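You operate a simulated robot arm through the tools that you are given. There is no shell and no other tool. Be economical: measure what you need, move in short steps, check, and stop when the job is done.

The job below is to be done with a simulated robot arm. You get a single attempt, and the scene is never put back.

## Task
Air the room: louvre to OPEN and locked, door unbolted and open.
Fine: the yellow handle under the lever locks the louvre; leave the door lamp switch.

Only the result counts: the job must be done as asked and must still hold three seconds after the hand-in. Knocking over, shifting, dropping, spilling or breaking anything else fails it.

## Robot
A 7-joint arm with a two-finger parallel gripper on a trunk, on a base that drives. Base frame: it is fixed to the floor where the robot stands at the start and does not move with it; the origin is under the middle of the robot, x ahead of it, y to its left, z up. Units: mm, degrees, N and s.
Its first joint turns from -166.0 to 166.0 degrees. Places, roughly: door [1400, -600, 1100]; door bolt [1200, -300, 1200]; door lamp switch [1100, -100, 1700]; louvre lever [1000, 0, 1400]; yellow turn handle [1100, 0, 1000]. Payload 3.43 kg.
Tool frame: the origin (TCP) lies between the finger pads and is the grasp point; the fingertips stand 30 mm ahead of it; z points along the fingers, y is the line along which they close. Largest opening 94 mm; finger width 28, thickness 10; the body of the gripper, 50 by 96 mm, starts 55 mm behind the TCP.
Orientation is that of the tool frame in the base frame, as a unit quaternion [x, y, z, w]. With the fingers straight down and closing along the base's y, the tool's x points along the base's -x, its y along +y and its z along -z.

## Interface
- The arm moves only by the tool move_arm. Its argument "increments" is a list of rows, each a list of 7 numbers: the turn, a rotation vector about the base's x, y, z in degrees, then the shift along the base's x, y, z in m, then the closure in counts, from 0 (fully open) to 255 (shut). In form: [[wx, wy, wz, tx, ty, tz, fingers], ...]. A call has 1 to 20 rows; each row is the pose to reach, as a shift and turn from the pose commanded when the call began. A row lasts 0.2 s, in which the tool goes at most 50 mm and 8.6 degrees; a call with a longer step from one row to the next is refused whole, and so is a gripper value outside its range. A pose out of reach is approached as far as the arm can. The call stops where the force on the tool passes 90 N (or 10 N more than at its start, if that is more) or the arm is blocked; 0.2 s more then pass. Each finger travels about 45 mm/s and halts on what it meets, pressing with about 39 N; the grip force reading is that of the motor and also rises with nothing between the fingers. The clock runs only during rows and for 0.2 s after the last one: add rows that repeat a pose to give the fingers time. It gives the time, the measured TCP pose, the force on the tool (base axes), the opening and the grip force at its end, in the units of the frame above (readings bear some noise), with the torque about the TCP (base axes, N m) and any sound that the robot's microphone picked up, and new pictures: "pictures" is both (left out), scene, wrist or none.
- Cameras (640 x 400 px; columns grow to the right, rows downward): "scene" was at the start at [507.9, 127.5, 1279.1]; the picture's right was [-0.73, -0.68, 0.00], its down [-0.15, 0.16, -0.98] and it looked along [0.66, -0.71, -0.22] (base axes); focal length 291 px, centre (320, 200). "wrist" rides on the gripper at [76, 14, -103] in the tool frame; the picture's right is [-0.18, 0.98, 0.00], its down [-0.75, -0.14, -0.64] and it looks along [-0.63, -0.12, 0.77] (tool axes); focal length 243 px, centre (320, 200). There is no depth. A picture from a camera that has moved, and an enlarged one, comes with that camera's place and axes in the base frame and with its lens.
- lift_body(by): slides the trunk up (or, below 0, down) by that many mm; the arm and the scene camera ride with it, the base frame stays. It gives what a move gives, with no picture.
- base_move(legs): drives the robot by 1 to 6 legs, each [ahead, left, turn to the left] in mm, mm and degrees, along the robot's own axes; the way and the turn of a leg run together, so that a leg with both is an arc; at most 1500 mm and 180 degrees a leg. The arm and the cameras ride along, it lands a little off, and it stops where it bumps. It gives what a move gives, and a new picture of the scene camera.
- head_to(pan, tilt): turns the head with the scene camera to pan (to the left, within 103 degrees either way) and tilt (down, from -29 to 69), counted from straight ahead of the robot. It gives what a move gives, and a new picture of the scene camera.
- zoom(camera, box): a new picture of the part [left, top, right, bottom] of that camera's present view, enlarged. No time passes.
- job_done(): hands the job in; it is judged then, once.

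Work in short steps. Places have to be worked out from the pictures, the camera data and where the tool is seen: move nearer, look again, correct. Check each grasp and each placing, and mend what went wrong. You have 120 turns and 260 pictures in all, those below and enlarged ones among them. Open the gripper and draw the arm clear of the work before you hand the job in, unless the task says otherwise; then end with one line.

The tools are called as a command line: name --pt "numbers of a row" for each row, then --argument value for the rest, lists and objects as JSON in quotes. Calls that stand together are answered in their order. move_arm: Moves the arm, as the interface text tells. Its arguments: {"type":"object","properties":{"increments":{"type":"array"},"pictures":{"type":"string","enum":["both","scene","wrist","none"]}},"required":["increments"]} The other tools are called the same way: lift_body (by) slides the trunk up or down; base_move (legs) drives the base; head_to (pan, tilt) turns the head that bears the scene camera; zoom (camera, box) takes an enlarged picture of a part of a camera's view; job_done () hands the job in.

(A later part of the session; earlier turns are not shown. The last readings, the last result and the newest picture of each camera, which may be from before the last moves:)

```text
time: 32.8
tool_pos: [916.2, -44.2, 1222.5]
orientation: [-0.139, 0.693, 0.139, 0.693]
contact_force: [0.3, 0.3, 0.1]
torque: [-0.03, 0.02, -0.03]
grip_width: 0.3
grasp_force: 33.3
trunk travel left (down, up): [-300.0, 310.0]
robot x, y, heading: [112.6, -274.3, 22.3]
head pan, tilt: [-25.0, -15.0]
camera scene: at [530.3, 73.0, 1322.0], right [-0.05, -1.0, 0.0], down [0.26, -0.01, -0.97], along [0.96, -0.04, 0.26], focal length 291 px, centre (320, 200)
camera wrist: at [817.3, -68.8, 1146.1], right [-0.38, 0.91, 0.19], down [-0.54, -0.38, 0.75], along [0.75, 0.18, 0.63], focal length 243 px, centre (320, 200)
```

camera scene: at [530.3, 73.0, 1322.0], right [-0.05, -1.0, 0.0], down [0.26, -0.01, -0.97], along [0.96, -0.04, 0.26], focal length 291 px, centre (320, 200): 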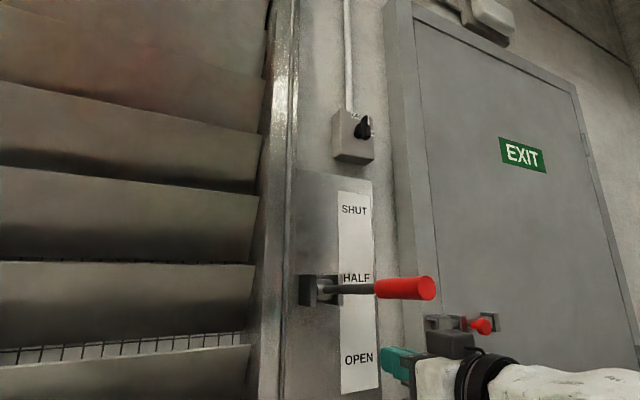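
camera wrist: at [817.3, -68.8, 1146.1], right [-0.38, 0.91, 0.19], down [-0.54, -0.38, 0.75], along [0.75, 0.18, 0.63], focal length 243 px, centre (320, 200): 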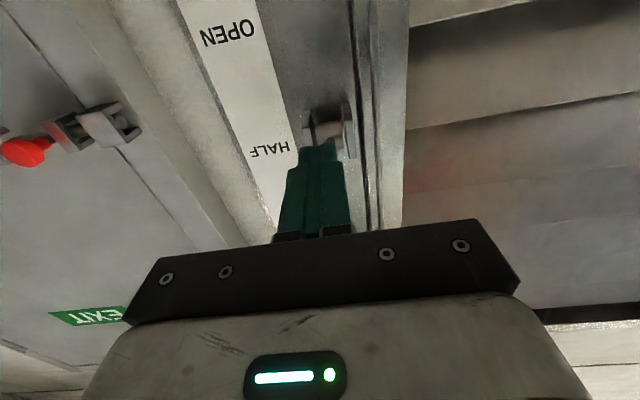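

The grip slid off at HALF, where the lever is now about horizontal with its tip near n≈784, z≈1311. I will push it down from above with closed fingers: I go around on the right, rise above it, and come back over the knob.

move_arm --pt "0 0 0 0.0172 -0.0416 0 255" --pt "0 0 0 0.0345 -0.0832 0 255" --pt "0 0 0 0.0345 -0.0832 0.045 255" --pt "0 0 0 0.0345 -0.0832 0.09 255" --pt "0 0 0 0.0345 -0.0832 0.135 255" --pt "0 0 0 0.0345 -0.0832 0.15 255" --pt "0 0 0 0.0172 -0.0416 0.15 255" --pt "0 0 0 0 0 0.15 255" --pt "0 0 0 0 0 0.15 255"

```text
time: 34.8
tool_pos: [918.5, -46.1, 1371.9]
orientation: [-0.137, 0.694, 0.138, 0.694]
contact_force: [-0.5, 0.3, -0.6]
torque: [-0.03, 0.01, -0.02]
grip_width: 0.0
grasp_force: 33.3
trunk travel left (down, up): [-300.0, 310.0]
robot x, y, heading: [112.9, -270.3, 22.5]
head pan, tilt: [-25.0, -15.0]
camera scene: at [530.3, 73.0, 1321.9], right [-0.05, -1.0, 0.0], down [0.26, -0.01, -0.97], along [0.96, -0.04, 0.26], focal length 291 px, centre (320, 200)
camera wrist: at [817.8, -70.1, 1294.8], right [-0.38, 0.91, 0.19], down [-0.54, -0.38, 0.75], along [0.75, 0.18, 0.63], focal length 243 px, centre (320, 200)
```

scene: 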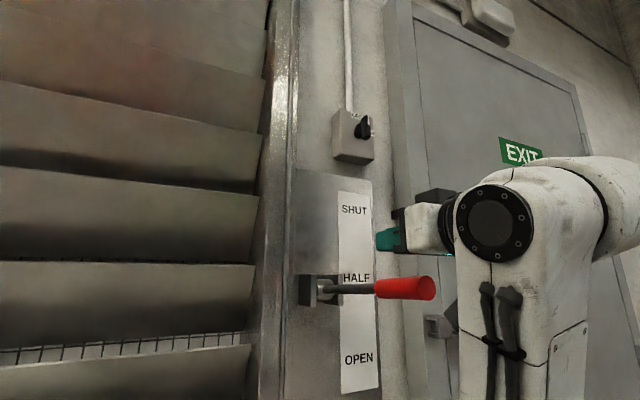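
wrist: 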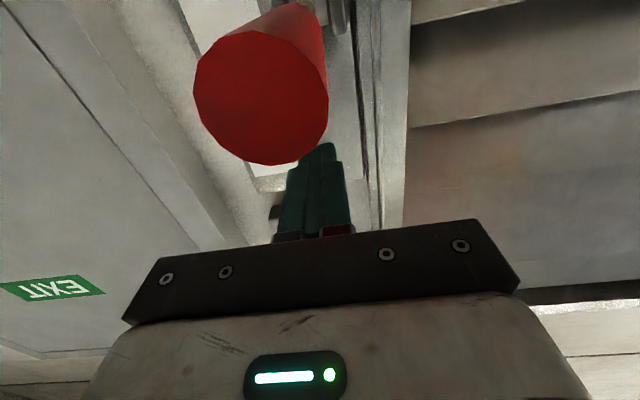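

The knob tip checks out at n≈786, z≈1310. I back out 21 mm and push down on it with the closed fingertips along the arc, to about 20° below HALF.

move_arm --pt "0 0 0 -0.0194 -0.008 0 255" --pt "0 0 0 -0.0194 -0.008 -0.02 255" --pt "0 0 0 -0.0194 -0.008 -0.04 255" --pt "0 0 0 -0.0194 -0.008 -0.057 255" --pt "0 0 0 -0.019 -0.0079 -0.075 255" --pt "0 0 0 -0.016 -0.0066 -0.093 255" --pt "0 0 0 -0.0129 -0.0054 -0.1105 255"

```text
time: 36.4
tool_pos: [902.1, -53.7, 1262.8]
orientation: [-0.137, 0.694, 0.139, 0.693]
contact_force: [0.0, 0.0, 0.4]
torque: [0.01, 0.0, 0.0]
grip_width: 0.1
grasp_force: 33.3
trunk travel left (down, up): [-300.0, 310.0]
robot x, y, heading: [113.1, -271.4, 22.1]
head pan, tilt: [-25.0, -15.0]
camera scene: at [530.4, 72.9, 1321.9], right [-0.05, -1.0, 0.0], down [0.26, -0.01, -0.97], along [0.96, -0.04, 0.26], focal length 291 px, centre (320, 200)
camera wrist: at [802.8, -77.6, 1185.5], right [-0.37, 0.91, 0.19], down [-0.54, -0.38, 0.75], along [0.76, 0.18, 0.63], focal length 243 px, centre (320, 200)
```

scene: 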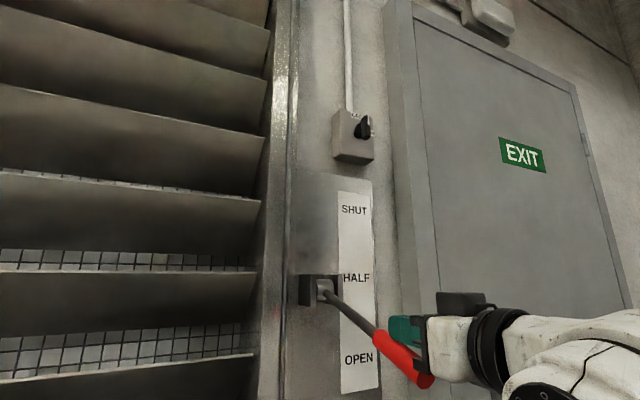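
wrist: 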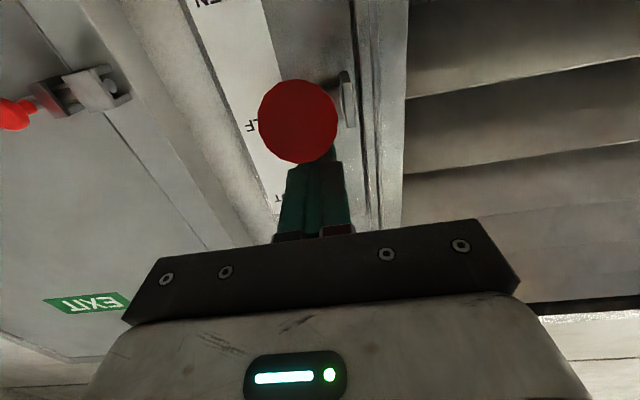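

The lever follows and the louvre is opening further. I continue along the arc to about 50° below horizontal.

move_arm --pt "0 0 0 0.0065 0.0027 -0.017 255" --pt "0 0 0 0.0136 0.0056 -0.034 255" --pt "0 0 0 0.022 0.009 -0.05 255" --pt "0 0 0 0.0305 0.0126 -0.065 255" --pt "0 0 0 0.041 0.017 -0.079 255" --pt "0 0 0 0.0517 0.0214 -0.092 255"

head_to --pan -25 --tilt 3

```text
time: 37.8
tool_pos: [954.1, -29.6, 1170.9]
orientation: [-0.138, 0.694, 0.139, 0.693]
contact_force: [-1.1, -0.1, 0.1]
torque: [-0.01, 0.01, 0.01]
grip_width: 0.2
grasp_force: 33.4
trunk travel left (down, up): [-300.0, 310.0]
robot x, y, heading: [113.3, -273.0, 22.1]
head pan, tilt: [-25.0, -15.0]
camera scene: at [530.3, 73.0, 1321.9], right [-0.05, -1.0, 0.0], down [0.26, -0.01, -0.97], along [0.96, -0.04, 0.26], focal length 291 px, centre (320, 200)
camera wrist: at [855.0, -53.2, 1093.7], right [-0.38, 0.91, 0.19], down [-0.54, -0.38, 0.75], along [0.75, 0.18, 0.63], focal length 243 px, centre (320, 200)
```

scene: 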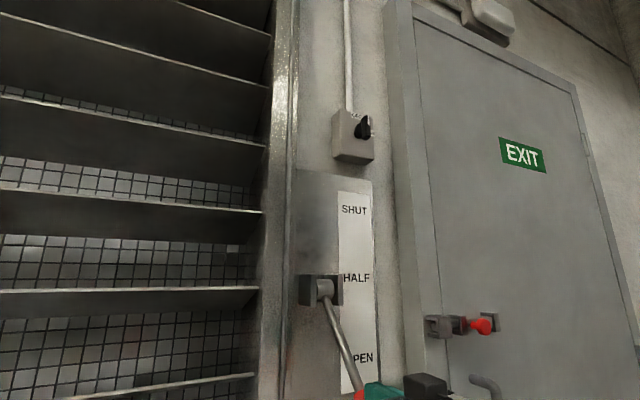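
wrist: 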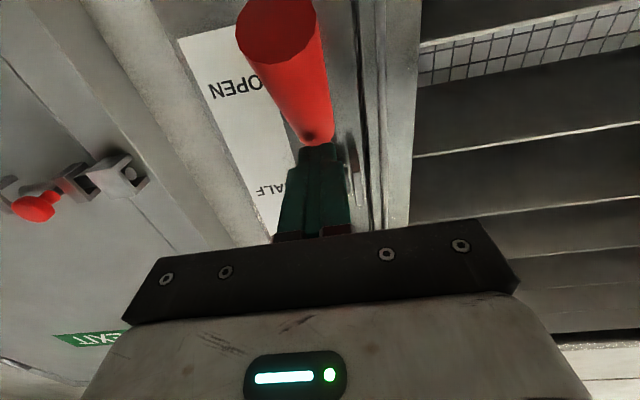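

```text
time: 38.6
tool_pos: [954.2, -29.4, 1170.3]
orientation: [-0.138, 0.694, 0.139, 0.693]
contact_force: [0.6, -0.9, -0.3]
torque: [0.01, 0.0, -0.02]
grip_width: 0.1
grasp_force: 33.0
trunk travel left (down, up): [-300.0, 310.0]
robot x, y, heading: [115.4, -271.6, 22.4]
head pan, tilt: [-25.0, 3.0]
camera scene: at [541.0, 72.5, 1294.8], right [-0.05, -1.0, 0.0], down [-0.05, 0.0, -1.0], along [1.0, -0.05, -0.05], focal length 291 px, centre (320, 200)
```

scene: 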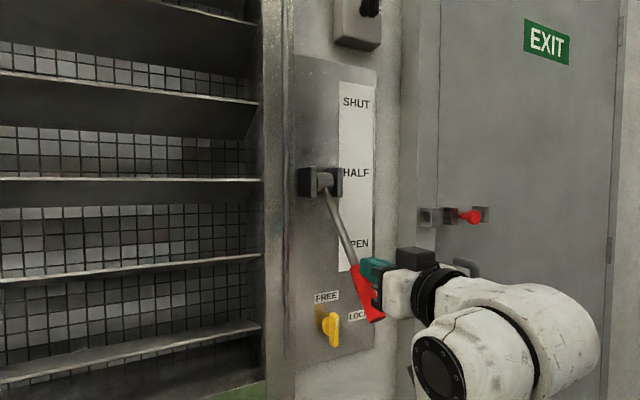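

The lever is about 48° below horizontal with no reaction yet. I push on in small steps until I feel the end stop.

move_arm --pt "0 0 0 0.005 0.002 -0.005 255" --pt "0 0 0 0.0102 0.0042 -0.01 255" --pt "0 0 0 0.016 0.0066 -0.0145 255"

```text
time: 39.4
tool_pos: [964.0, -26.4, 1163.2]
orientation: [-0.136, 0.688, 0.138, 0.7]
contact_force: [-49.9, -16.3, 20.4]
torque: [0.04, 0.09, 0.18]
grip_width: 0.1
grasp_force: 33.1
trunk travel left (down, up): [-300.0, 310.0]
robot x, y, heading: [112.2, -273.2, 22.2]
head pan, tilt: [-25.0, 3.0]
camera scene: at [537.4, 71.3, 1296.4], right [-0.05, -1.0, 0.0], down [-0.05, 0.0, -1.0], along [1.0, -0.05, -0.05], focal length 291 px, centre (320, 200)
camera wrist: at [866.1, -50.0, 1085.5], right [-0.38, 0.91, 0.18], down [-0.55, -0.38, 0.74], along [0.74, 0.18, 0.65], focal length 243 px, centre (320, 200)
```

scene: 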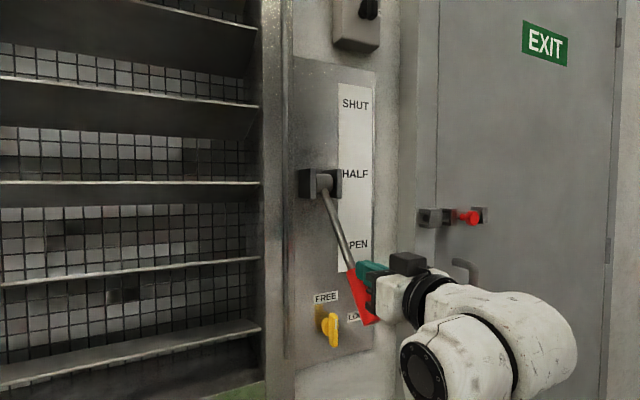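
wrist: 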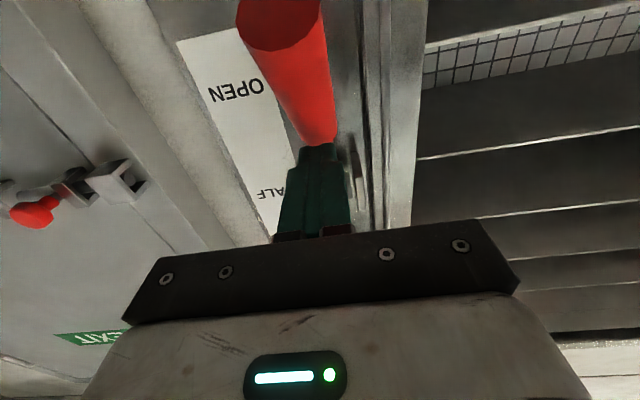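

The end stop is felt at 57 N, so the lever is at OPEN. I back off, go down in front of the yellow handle, and open the gripper.

move_arm --pt "0 0 0 -0.037 -0.0155 0 255" --pt "0 0 0 -0.074 -0.031 0 255" --pt "0 0 0 -0.054 -0.0536 -0.02 255" --pt "0 0 0 -0.054 -0.0536 -0.06 100" --pt "0 0 0 -0.054 -0.0536 -0.1 0" --pt "0 0 0 -0.054 -0.0536 -0.14 0" --pt "0 0 0 -0.054 -0.0536 -0.178 0" --pt "0 0 0 -0.054 -0.0536 -0.178 0" --pt "0 0 0 -0.054 -0.0536 -0.178 0"

```text
time: 41.4
tool_pos: [916.5, -76.2, 977.7]
orientation: [-0.137, 0.694, 0.139, 0.693]
contact_force: [-0.2, 0.9, 0.5]
torque: [0.02, -0.02, 0.03]
grip_width: 94.1
grasp_force: 0.1
trunk travel left (down, up): [-300.0, 310.0]
robot x, y, heading: [112.4, -272.6, 22.4]
head pan, tilt: [-25.0, 3.0]
camera scene: at [540.9, 72.4, 1294.8], right [-0.05, -1.0, 0.0], down [-0.05, 0.0, -1.0], along [1.0, -0.05, -0.05], focal length 291 px, centre (320, 200)
camera wrist: at [817.4, -100.9, 902.2], right [-0.38, 0.91, 0.19], down [-0.54, -0.38, 0.75], along [0.75, 0.18, 0.63], focal length 243 px, centre (320, 200)
```

scene: 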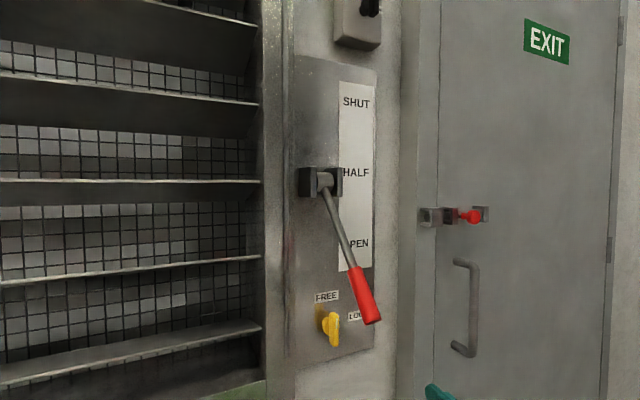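
wrist: 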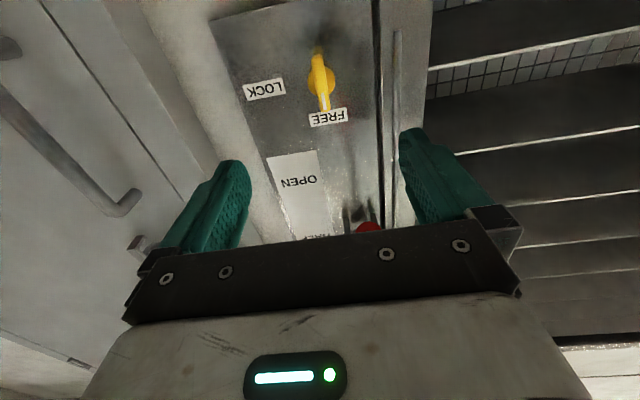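

The lever stays at OPEN. I advance to the recorded handle grasp pose, about 231 mm ahead.

move_arm --pt "0 0 0 0.037 0.0155 0.005 0" --pt "0 0 0 0.074 0.031 0.009 0" --pt "0 0 0 0.111 0.046 0.009 0" --pt "0 0 0 0.148 0.061 0.009 0" --pt "0 0 0 0.185 0.0765 0.009 0" --pt "0 0 0 0.2135 0.088 0.009 0" --pt "0 0 0 0.2135 0.088 0.009 0"

```text
time: 43.0
tool_pos: [1130.8, 9.1, 986.3]
orientation: [-0.138, 0.693, 0.139, 0.693]
contact_force: [0.4, -0.1, -0.4]
torque: [-0.03, -0.01, 0.01]
grip_width: 94.2
grasp_force: 0.1
trunk travel left (down, up): [-300.0, 310.0]
robot x, y, heading: [111.9, -277.2, 22.4]
head pan, tilt: [-25.0, 3.0]
camera scene: at [541.0, 72.5, 1294.7], right [-0.05, -1.0, 0.0], down [-0.05, 0.0, -1.0], along [1.0, -0.05, -0.05], focal length 291 px, centre (320, 200)
camera wrist: at [1031.5, -14.3, 910.1], right [-0.38, 0.91, 0.19], down [-0.54, -0.38, 0.75], along [0.75, 0.18, 0.63], focal length 243 px, centre (320, 200)
```

scene: 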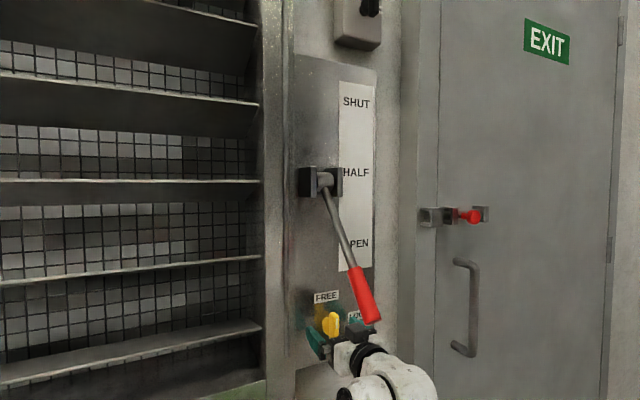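
wrist: 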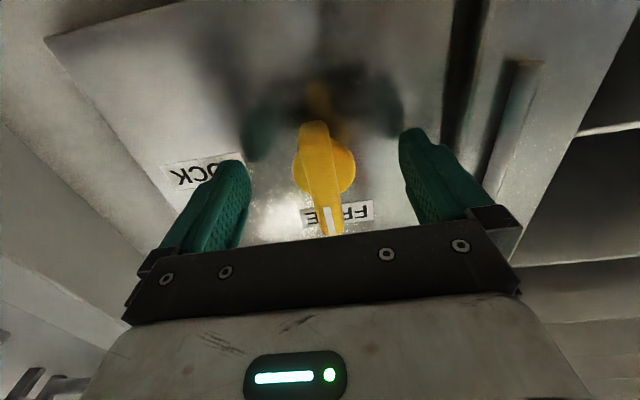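

The bar is between the fingers. I raise 4 mm to centre on the hub, then close.

move_arm --pt "0 0 0 0.0 0.001 0.004 100" --pt "0 0 0 0.0 0.001 0.004 255" --pt "0 0 0 0.0 0.001 0.004 255" --pt "0 0 0 0.0 0.001 0.004 255" --pt "0 0 0 0.0 0.001 0.004 255" --pt "0 0 0 0.0 0.001 0.004 255" --pictures "none"

```text
time: 44.4
tool_pos: [1130.2, 12.2, 990.7]
orientation: [-0.137, 0.694, 0.138, 0.694]
contact_force: [-1.5, 2.6, 1.3]
torque: [-0.04, 0.06, 0.07]
grip_width: 19.6
grasp_force: 43.9
trunk travel left (down, up): [-300.0, 310.0]
robot x, y, heading: [113.4, -272.7, 22.5]
head pan, tilt: [-25.0, 3.0]
```

Gripped at 19.6 mm with low force. I turn it 90° clockwise towards LOCK.

move_arm --pt "7.56 3.13 0 0 0 0 255" --pt "15.12 6.26 0 0 0 0 255" --pt "22.68 9.39 0 0 0 0 255" --pt "30.24 12.52 0 0 0 0 255" --pt "37.8 15.65 0 0 0 0 255" --pt "45.36 18.78 0 0 0 0 255" --pt "52.92 21.91 0 0 0 0 255" --pt "60.48 25.04 0 0 0 0 255" --pt "68.04 28.17 0 0 0 0 255" --pt "75.6 31.3 0 0 0 0 255" --pt "83.16 34.43 0 0 0 0 255"

```text
time: 46.8
tool_pos: [1130.4, 10.3, 988.5]
orientation: [0.395, 0.588, 0.587, 0.392]
contact_force: [-14.6, -6.6, -17.5]
torque: [-0.22, -0.09, 0.7]
grip_width: 19.4
grasp_force: 44.8
trunk travel left (down, up): [-300.0, 310.0]
robot x, y, heading: [111.5, -271.7, 22.2]
head pan, tilt: [-25.0, 3.0]
camera scene: at [541.0, 72.4, 1294.5], right [-0.05, -1.0, 0.0], down [-0.05, 0.0, -1.0], along [1.0, -0.05, -0.05], focal length 291 px, centre (320, 200)
camera wrist: at [1007.4, 43.4, 1004.3], right [0.07, -0.17, 0.98], down [-0.31, -0.94, -0.14], along [0.95, -0.29, -0.12], focal length 243 px, centre (320, 200)
```

scene: 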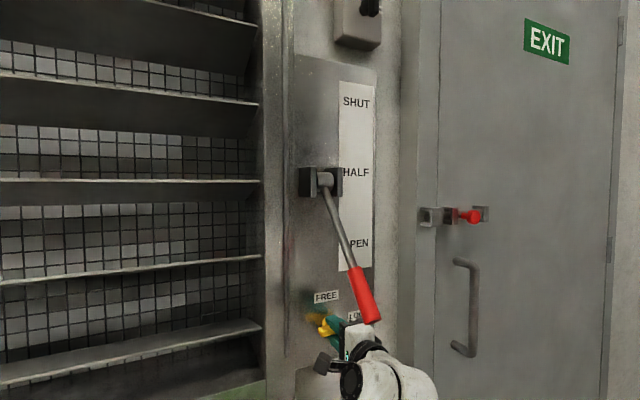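
wrist: 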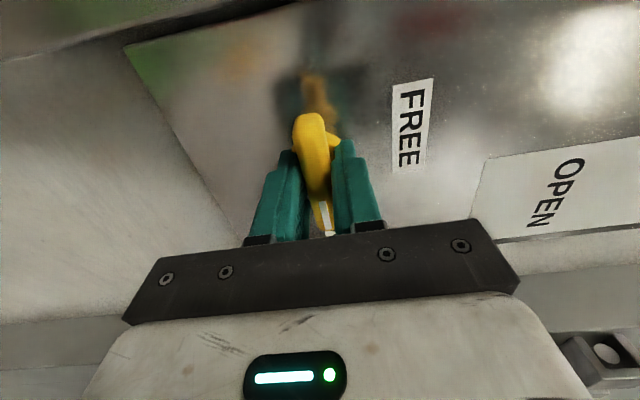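

The bar looks slightly short of horizontal in the grip, so I turn about 10° further to its stop and zoom in.

move_arm --pt "4.6 1.9 0 0 0 0 255" --pt "9.2 3.8 0 0 0 0 255" --pt "9.2 3.8 0 0 0 0 255" --pictures "wrist"

zoom --camera "scene" --box '[270, 270, 430, 370]'

```text
time: 47.6
tool_pos: [1130.8, 11.0, 989.6]
orientation: [0.445, 0.551, 0.619, 0.341]
contact_force: [-9.5, -9.7, -17.7]
torque: [-1.39, -0.6, -0.46]
grip_width: 23.0
grasp_force: 44.5
trunk travel left (down, up): [-300.0, 310.0]
robot x, y, heading: [112.5, -275.4, 22.5]
head pan, tilt: [-25.0, 3.0]
camera wrist: at [1009.3, 39.4, 1016.9], right [0.14, -0.33, 0.94], down [-0.32, -0.91, -0.27], along [0.94, -0.26, -0.23], focal length 243 px, centre (320, 200)
```

wrist: 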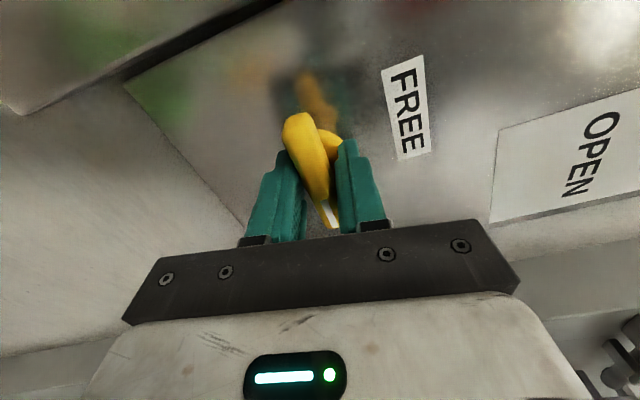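

```text
4.00 times, centred on (350, 320) of scene
camera zoom: at [541.6, 72.2, 1294.6], right [-0.05, -1.0, 0.0], down [-0.05, 0.0, -1.0], along [1.0, -0.05, -0.05], focal length 1165 px, centre (200, -280)
```

zoom: 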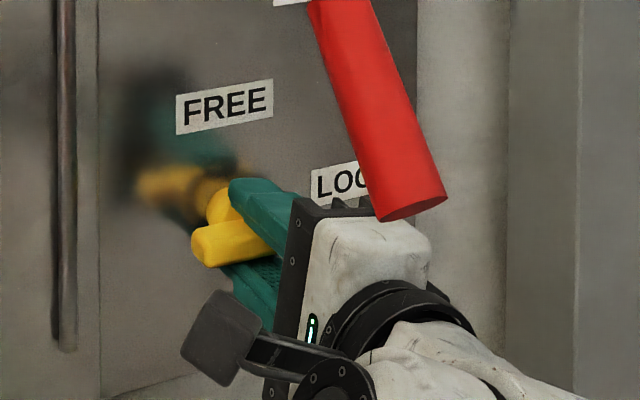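

The torque of 1.5 Nm and the opening fingers show the handle is against its stop at LOCK. I open and back straight out.

move_arm --pt "0 0 0 0 0 0 0" --pt "0 0 0 0 0 0 0" --pt "0 0 0 0 0 0 0" --pt "0 0 0 -0.037 -0.015 0 0" --pt "0 0 0 -0.074 -0.031 0 0" --pt "0 0 0 -0.111 -0.046 0 0" --pt "0 0 0 -0.148 -0.061 0 0" --pt "0 0 0 -0.185 -0.077 0 0" --pictures "none"

zoom --camera "scene" --box '[270, 160, 430, 360]'

zoom --camera "wrist" --box '[0, 0, 640, 400]'

```text
time: 49.4
tool_pos: [945.4, -65.3, 991.1]
orientation: [0.443, 0.551, 0.62, 0.34]
contact_force: [0.4, -0.3, -0.3]
torque: [0.02, 0.01, 0.0]
grip_width: 94.1
grasp_force: 0.0
trunk travel left (down, up): [-300.0, 310.0]
robot x, y, heading: [114.7, -276.1, 22.5]
head pan, tilt: [-25.0, 3.0]
```

```text
2.00 times, centred on (350, 260) of scene
camera zoom: at [541.1, 72.6, 1294.7], right [-0.05, -1.0, 0.0], down [-0.05, 0.0, -1.0], along [1.0, -0.05, -0.05], focal length 583 px, centre (260, 80)
```

zoom: 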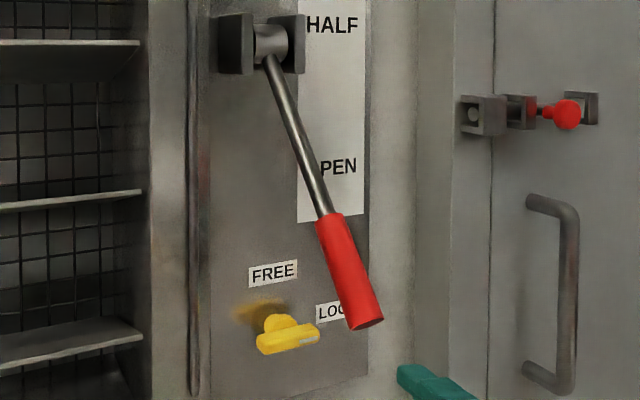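

```text
1.00 times, centred on (320, 200) of wrist (not enlarged: the box is as wide or as high as the picture)
camera zoom: at [823.9, -35.7, 1019.1], right [0.14, -0.33, 0.94], down [-0.32, -0.91, -0.27], along [0.94, -0.26, -0.23], focal length 243 px, centre (320, 200)
```

zoom: 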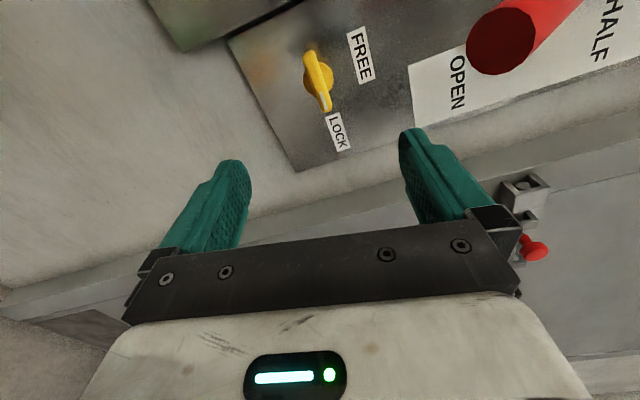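

The louvre is done: lever at OPEN, handle at LOCK. The bolt knob triangulates to about (1193, -308, 1221), so I drive 250 mm right and turn the tool back to horizontal closing.

base_move --legs '[[0, -250, 0]]'

move_arm --pt "-7.7 -3.19 0 0 0 0.01 0" --pt "-15.4 -6.38 0 0 0 0.02 0" --pt "-23.1 -9.57 0 0 0 0.03 0" --pt "-30.8 -12.76 0 0 0 0.04 0" --pt "-38.5 -15.95 0 0 0 0.06 0" --pt "-46.2 -19.14 0 0 0 0.08 0" --pt "-53.9 -22.33 0 0 0 0.1 0" --pt "-61.6 -25.52 0 0 0 0.12 0" --pt "-69.3 -28.71 0 0 0 0.14 0" --pt "-77.0 -31.9 0 0 0 0.16 0" --pt "-84.7 -35.09 0 0 0 0.18 0" --pt "-92.4 -38.28 0 0 0 0.2 0" --pt "-92.4 -38.28 0 0 0 0.2 0"

```text
time: 51.2
tool_pos: [1041.9, -307.1, 992.1]
orientation: [0.446, 0.549, 0.618, 0.343]
contact_force: [0.1, 0.2, 0.0]
torque: [0.04, 0.03, -0.01]
grip_width: 94.0
grasp_force: 0.1
trunk travel left (down, up): [-300.0, 310.0]
robot x, y, heading: [207.5, -506.6, 21.6]
head pan, tilt: [-25.0, 3.0]
camera scene: at [639.4, -165.9, 1294.7], right [-0.05, -1.0, 0.0], down [-0.05, 0.0, -1.0], along [1.0, -0.05, -0.05], focal length 291 px, centre (320, 200)
```

scene: 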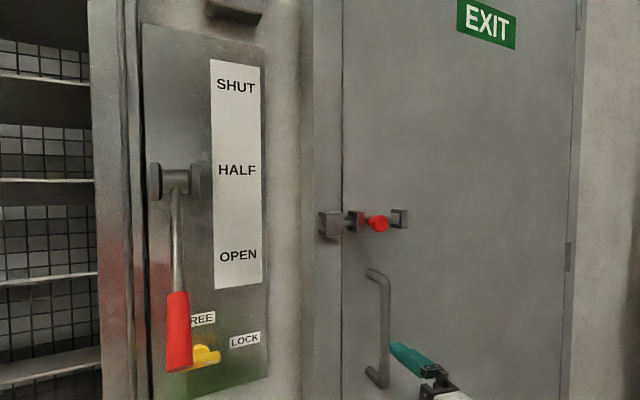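

```text
time: 54.0
tool_pos: [1041.6, -306.1, 1193.8]
orientation: [-0.138, 0.69, 0.139, 0.697]
contact_force: [-0.2, -0.5, -0.2]
torque: [0.01, 0.04, 0.02]
grip_width: 93.9
grasp_force: 0.0
trunk travel left (down, up): [-300.0, 310.0]
robot x, y, heading: [210.4, -506.5, 21.8]
head pan, tilt: [-25.0, 3.0]
camera scene: at [639.4, -166.0, 1294.7], right [-0.05, -1.0, 0.0], down [-0.05, 0.0, -1.0], along [1.0, -0.05, -0.05], focal length 291 px, centre (320, 200)
camera wrist: at [943.5, -330.5, 1116.3], right [-0.38, 0.91, 0.18], down [-0.54, -0.38, 0.75], along [0.75, 0.18, 0.64], focal length 243 px, centre (320, 200)
```

scene: 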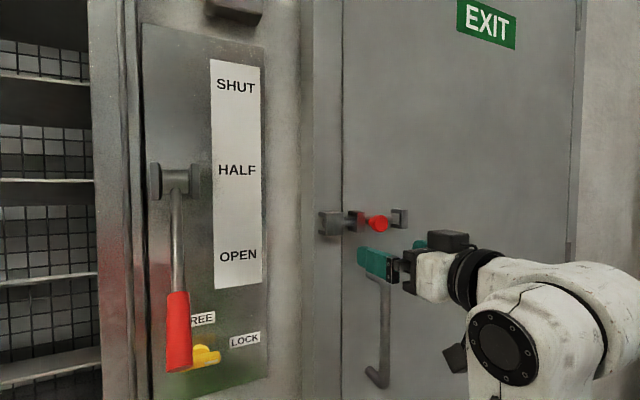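
wrist: 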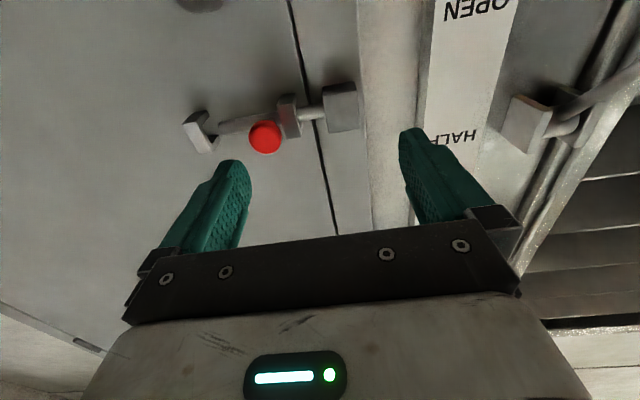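

The knob is now at about (1184, -308, 1219), which is 56 mm right of the tool and 25 mm above it. I line up and approach to 55 mm short, with the fingers narrowed.

move_arm --pt "0 0 0 0.0107 -0.026 0.012 60" --pt "0 0 0 0.0214 -0.0517 0.025 100" --pt "0 0 0 0.056 -0.0374 0.025 110" --pt "0 0 0 0.0907 -0.023 0.025 110" --pt "0 0 0 0.0907 -0.023 0.025 110" --pt "0 0 0 0.0907 -0.023 0.025 110"

zoom --camera "scene" --box '[300, 170, 460, 270]'

```text
time: 55.4
tool_pos: [1132.0, -329.1, 1216.2]
orientation: [-0.138, 0.69, 0.141, 0.696]
contact_force: [-0.3, 0.8, -0.5]
torque: [0.02, -0.04, -0.02]
grip_width: 53.6
grasp_force: 0.0
trunk travel left (down, up): [-300.0, 310.0]
robot x, y, heading: [208.0, -504.3, 21.6]
head pan, tilt: [-25.0, 3.0]
camera scene: at [639.5, -166.0, 1294.7], right [-0.05, -1.0, 0.0], down [-0.05, 0.0, -1.0], along [1.0, -0.05, -0.05], focal length 291 px, centre (320, 200)
camera wrist: at [1033.5, -352.5, 1139.6], right [-0.38, 0.91, 0.19], down [-0.54, -0.38, 0.75], along [0.75, 0.18, 0.64], focal length 243 px, centre (320, 200)
```

scene: 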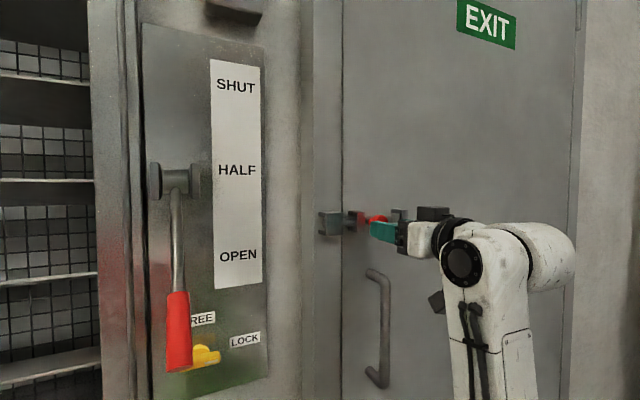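
wrist: 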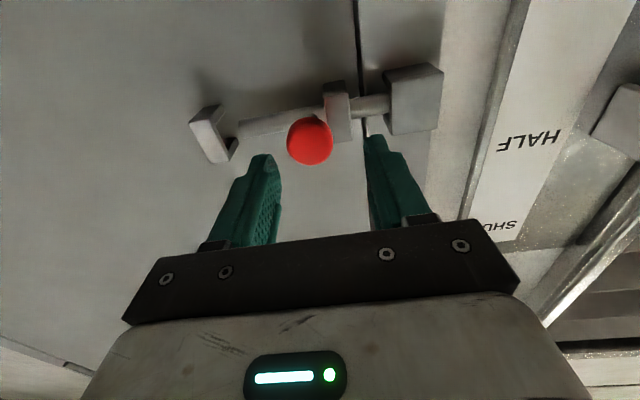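

```text
4.00 times, centred on (380, 220) of scene
camera zoom: at [639.5, -166.0, 1294.7], right [-0.05, -1.0, 0.0], down [-0.05, 0.0, -1.0], along [1.0, -0.05, -0.05], focal length 1165 px, centre (80, 120)
```

zoom: 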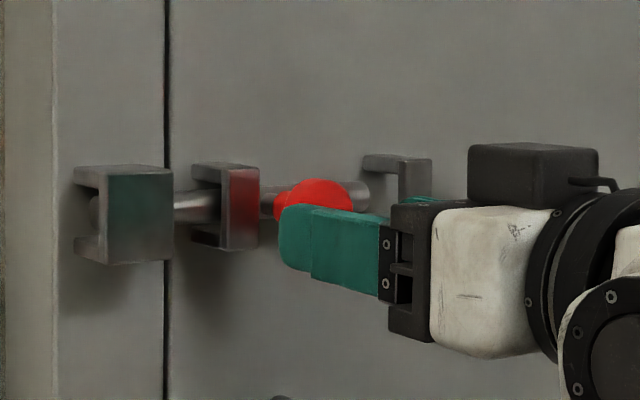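

The knob is confirmed at (1186, -312, 1216), about 32 mm wide, 56 mm ahead and 5 mm right of the TCP. I advance onto it with a roughly 48 mm opening.

move_arm --pt "0 0 0 0.002 -0.0046 0 124" --pt "0 0 0 0.0185 0.002 0 124" --pt "0 0 0 0.035 0.009 0 124" --pt "0 0 0 0.049 0.015 0 124" --pt "0 0 0 0.049 0.015 0 124"

zoom --camera "scene" --box '[300, 170, 460, 270]'

```text
time: 56.6
tool_pos: [1184.6, -315.4, 1218.6]
orientation: [-0.138, 0.691, 0.139, 0.696]
contact_force: [0.3, -0.1, -0.2]
torque: [0.02, -0.01, 0.0]
grip_width: 48.3
grasp_force: 0.0
trunk travel left (down, up): [-300.0, 310.0]
robot x, y, heading: [206.0, -509.2, 21.9]
head pan, tilt: [-25.0, 3.0]
camera scene: at [639.5, -165.9, 1294.7], right [-0.05, -1.0, 0.0], down [-0.05, 0.0, -1.0], along [1.0, -0.05, -0.05], focal length 291 px, centre (320, 200)
camera wrist: at [1085.1, -339.4, 1139.9], right [-0.38, 0.91, 0.18], down [-0.54, -0.38, 0.75], along [0.75, 0.18, 0.64], focal length 243 px, centre (320, 200)
```

scene: 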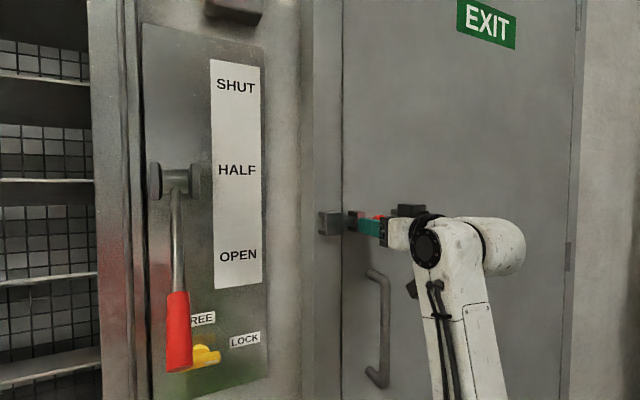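
wrist: 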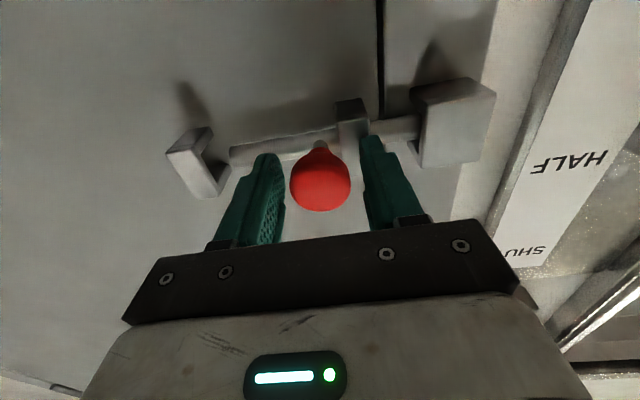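

```text
4.00 times, centred on (380, 220) of scene
camera zoom: at [639.5, -165.9, 1294.7], right [-0.05, -1.0, 0.0], down [-0.05, 0.0, -1.0], along [1.0, -0.05, -0.05], focal length 1165 px, centre (80, 120)
```

zoom: 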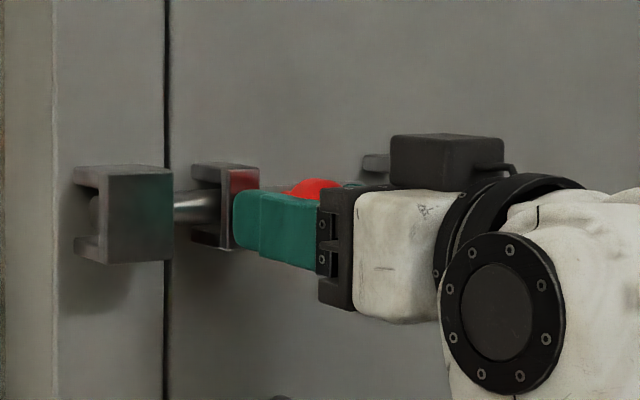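

The knob is between the pads. I close on it.

move_arm --pt "0 0 0 0 0 0 255" --pt "0 0 0 0 0 0 255" --pt "0 0 0 0 0 0 255" --pt "0 0 0 0 0 0 255" --pictures "none"

move_arm --pt "0 0 0 0.0038 -0.0092 0 255" --pt "0 0 0 0.0077 -0.0185 0 255" --pt "0 0 0 0.0115 -0.0277 0 255" --pt "0 0 0 0.0153 -0.037 0 255"

zoom --camera "scene" --box '[300, 170, 460, 270]'

```text
time: 57.6
tool_pos: [1183.8, -315.8, 1217.5]
orientation: [-0.138, 0.691, 0.14, 0.696]
contact_force: [1.1, -1.8, 1.7]
torque: [-0.03, 0.03, -0.07]
grip_width: 33.1
grasp_force: 45.3
trunk travel left (down, up): [-300.0, 310.0]
robot x, y, heading: [210.8, -507.7, 21.8]
head pan, tilt: [-25.0, 3.0]
```

```text
time: 58.6
tool_pos: [1197.4, -350.4, 1218.2]
orientation: [-0.137, 0.689, 0.139, 0.698]
contact_force: [2.8, 1.4, 10.1]
torque: [0.18, -0.28, 0.14]
grip_width: 33.0
grasp_force: 44.9
trunk travel left (down, up): [-300.0, 310.0]
robot x, y, heading: [208.7, -508.0, 21.9]
head pan, tilt: [-25.0, 3.0]
camera scene: at [639.2, -165.8, 1294.9], right [-0.05, -1.0, 0.0], down [-0.05, 0.0, -1.0], along [1.0, -0.05, -0.05], focal length 291 px, centre (320, 200)
camera wrist: at [1098.9, -375.9, 1139.5], right [-0.38, 0.91, 0.18], down [-0.55, -0.38, 0.75], along [0.75, 0.18, 0.64], focal length 243 px, centre (320, 200)
```

scene: 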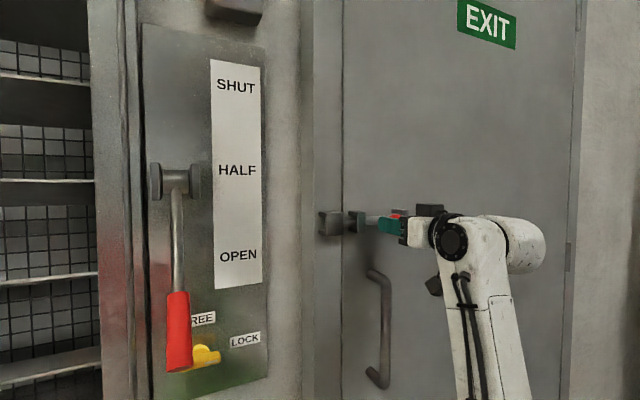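
wrist: 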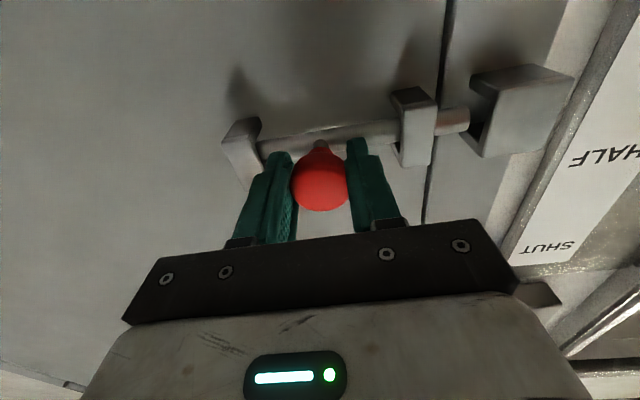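

```text
4.00 times, centred on (380, 220) of scene
camera zoom: at [639.2, -165.8, 1294.9], right [-0.05, -1.0, 0.0], down [-0.05, 0.0, -1.0], along [1.0, -0.05, -0.05], focal length 1165 px, centre (80, 120)
```

zoom: 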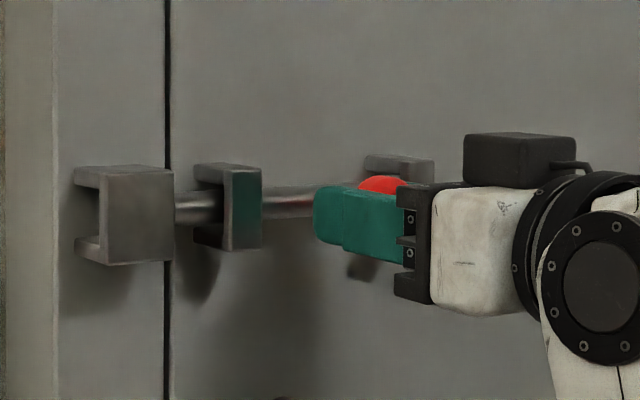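

The bolt slides freely; its rod end is just at the keeper's mouth. I slide it a further 32 mm.

move_arm --pt "0 0 0 0.0038 -0.0092 0 255" --pt "0 0 0 0.0077 -0.0185 0 255" --pt "0 0 0 0.0122 -0.0295 0 255" --pt "0 0 0 0.0122 -0.0295 0 255"

```text
time: 59.6
tool_pos: [1206.2, -366.7, 1216.6]
orientation: [-0.146, 0.69, 0.145, 0.694]
contact_force: [-56.0, 35.5, -7.8]
torque: [-0.18, -0.06, 0.97]
grip_width: 33.3
grasp_force: 45.0
trunk travel left (down, up): [-300.0, 310.0]
robot x, y, heading: [206.8, -506.5, 22.3]
head pan, tilt: [-25.0, 3.0]
camera scene: at [635.5, -162.5, 1294.8], right [-0.05, -1.0, 0.0], down [-0.05, 0.0, -1.0], along [1.0, -0.05, -0.05], focal length 291 px, centre (320, 200)
camera wrist: at [1108.3, -393.7, 1140.1], right [-0.4, 0.9, 0.18], down [-0.54, -0.39, 0.75], along [0.74, 0.2, 0.64], focal length 243 px, centre (320, 200)
```

scene: 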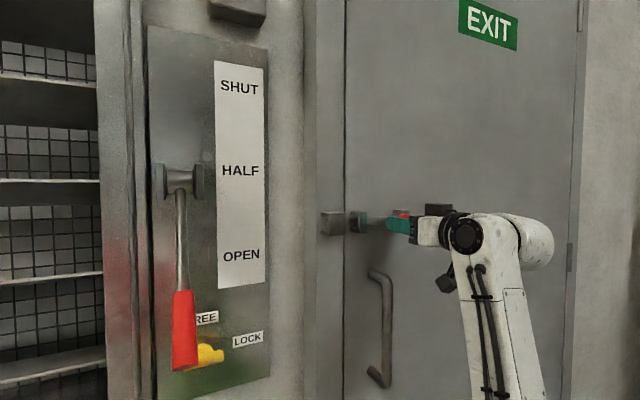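
wrist: 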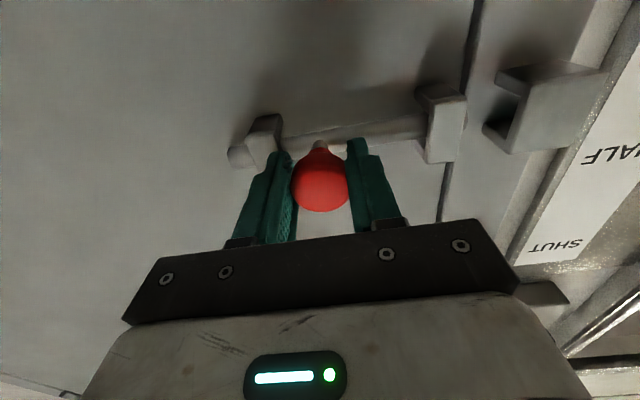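

The bolt is fully retracted: 66 N at its stop, and the rod is clear of the keeper. I release, back off, and go down in front of the pull handle, which I estimate as a bar at (1200, -327), z 895–1125.

move_arm --pt "0 0 0 -0.003 0.008 0 60" --pt "0 0 0 -0.003 0.008 0 60" --pt "0 0 0 -0.04 -0.008 0 60" --pt "0 0 0 -0.083 -0.0265 0 60" --pt "0 0 0 -0.096 0.0 -0.03 60" --pt "0 0 0 -0.096 0.017 -0.07 60" --pt "0 0 0 -0.096 0.017 -0.115 60" --pt "0 0 0 -0.096 0.017 -0.16 60" --pt "0 0 0 -0.096 0.017 -0.207 60" --pt "0 0 0 -0.096 0.017 -0.207 60"

```text
time: 61.8
tool_pos: [1120.3, -360.1, 1011.2]
orientation: [-0.138, 0.69, 0.14, 0.696]
contact_force: [0.8, -0.1, -0.5]
torque: [0.02, 0.01, 0.01]
grip_width: 72.1
grasp_force: 0.0
trunk travel left (down, up): [-300.0, 310.0]
robot x, y, heading: [207.3, -503.8, 21.6]
head pan, tilt: [-25.0, 3.0]
camera scene: at [639.4, -165.9, 1294.8], right [-0.05, -1.0, 0.0], down [-0.05, 0.0, -1.0], along [1.0, -0.05, -0.05], focal length 291 px, centre (320, 200)
camera wrist: at [1020.3, -385.0, 931.7], right [-0.38, 0.91, 0.18], down [-0.54, -0.38, 0.75], along [0.75, 0.18, 0.64], focal length 243 px, centre (320, 200)
```

scene: 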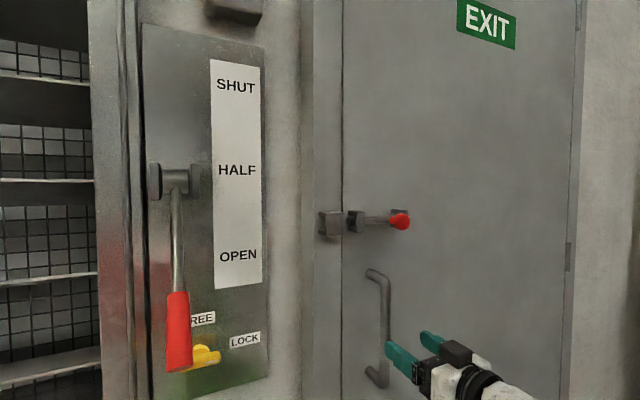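
wrist: 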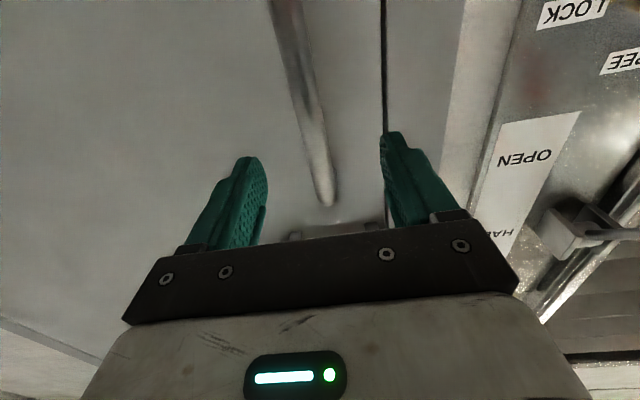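

The bar is roughly on the tool axis, about 5 mm to the right and 85 mm ahead. I advance so the fingers straddle it.

move_arm --pt "0 0 0 0.021 0.003 0 60" --pt "0 0 0 0.04 0.011 0 60" --pt "0 0 0 0.06 0.0195 0 60" --pt "0 0 0 0.078 0.027 0 60" --pt "0 0 0 0.078 0.027 0 60"

zoom --camera "scene" --box '[320, 250, 480, 400]'

```text
time: 63.0
tool_pos: [1194.6, -336.9, 1009.3]
orientation: [-0.138, 0.691, 0.139, 0.696]
contact_force: [-0.4, 0.0, 0.5]
torque: [0.03, -0.01, 0.0]
grip_width: 71.9
grasp_force: 0.1
trunk travel left (down, up): [-300.0, 310.0]
robot x, y, heading: [208.0, -508.2, 21.8]
head pan, tilt: [-25.0, 3.0]
camera scene: at [639.5, -166.0, 1294.7], right [-0.05, -1.0, 0.0], down [-0.05, 0.0, -1.0], along [1.0, -0.05, -0.05], focal length 291 px, centre (320, 200)
camera wrist: at [1095.8, -361.5, 932.7], right [-0.38, 0.91, 0.18], down [-0.54, -0.38, 0.75], along [0.75, 0.18, 0.64], focal length 243 px, centre (320, 200)
```

scene: 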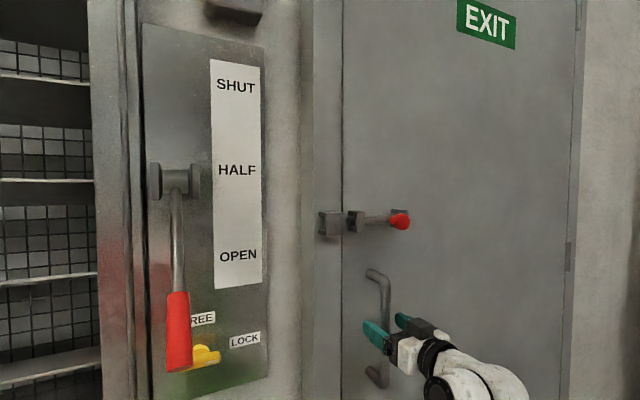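
wrist: 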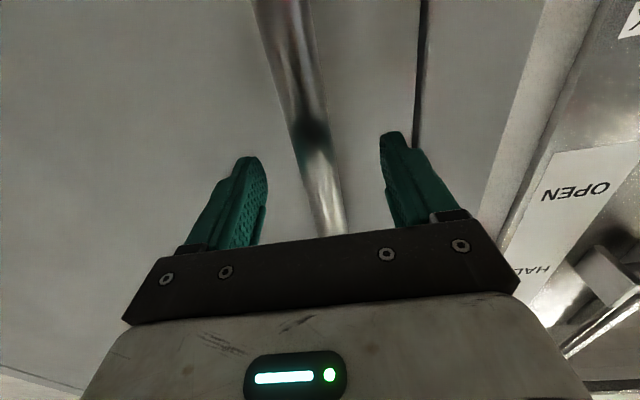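

```text
2.67 times, centred on (400, 325) of scene
camera zoom: at [639.5, -166.0, 1294.7], right [-0.05, -1.0, 0.0], down [-0.05, 0.0, -1.0], along [1.0, -0.05, -0.05], focal length 777 px, centre (107, -133)
```

zoom: 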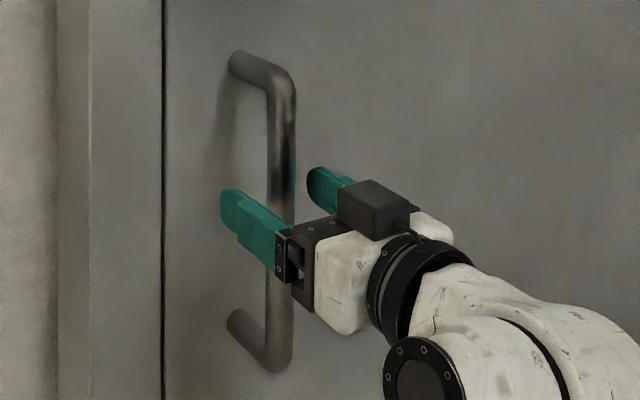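

The fingers straddle the bar. I close and pull the door about 5° to check that it moves and how hard it pulls.

move_arm --pt "0 0 0 0 0 0 255" --pt "0 0 0 0 0 0 255" --pt "0 0 0 0 0 0 255" --pt "0 0 0 0 0 0 255" --pt "0 0 0 0 0 0 255" --pt "0 0 0 -0.01 -0.005 0 255" --pt "0 0 0 -0.02 -0.01 0 255" --pt "0 0 0 -0.039 -0.021 0 255" --pt "0 0 0 -0.0588 -0.032 0 255"

```text
time: 65.0
tool_pos: [1132.6, -370.1, 1010.5]
orientation: [-0.136, 0.691, 0.138, 0.696]
contact_force: [4.6, -10.1, -0.4]
torque: [-0.25, -0.4, -0.67]
grip_width: 21.8
grasp_force: 44.7
trunk travel left (down, up): [-300.0, 310.0]
robot x, y, heading: [208.0, -508.6, 21.7]
head pan, tilt: [-25.0, 3.0]
camera scene: at [639.5, -166.6, 1294.7], right [-0.05, -1.0, 0.0], down [-0.05, 0.0, -1.0], along [1.0, -0.05, -0.05], focal length 291 px, centre (320, 200)
camera wrist: at [1034.3, -395.3, 932.7], right [-0.37, 0.91, 0.19], down [-0.54, -0.38, 0.75], along [0.75, 0.18, 0.64], focal length 243 px, centre (320, 200)
```

scene: 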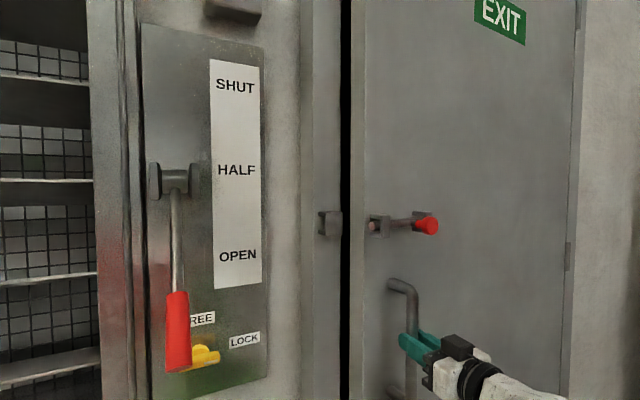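
wrist: 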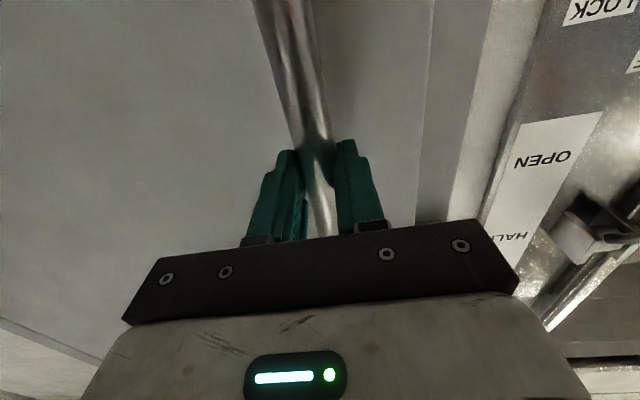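

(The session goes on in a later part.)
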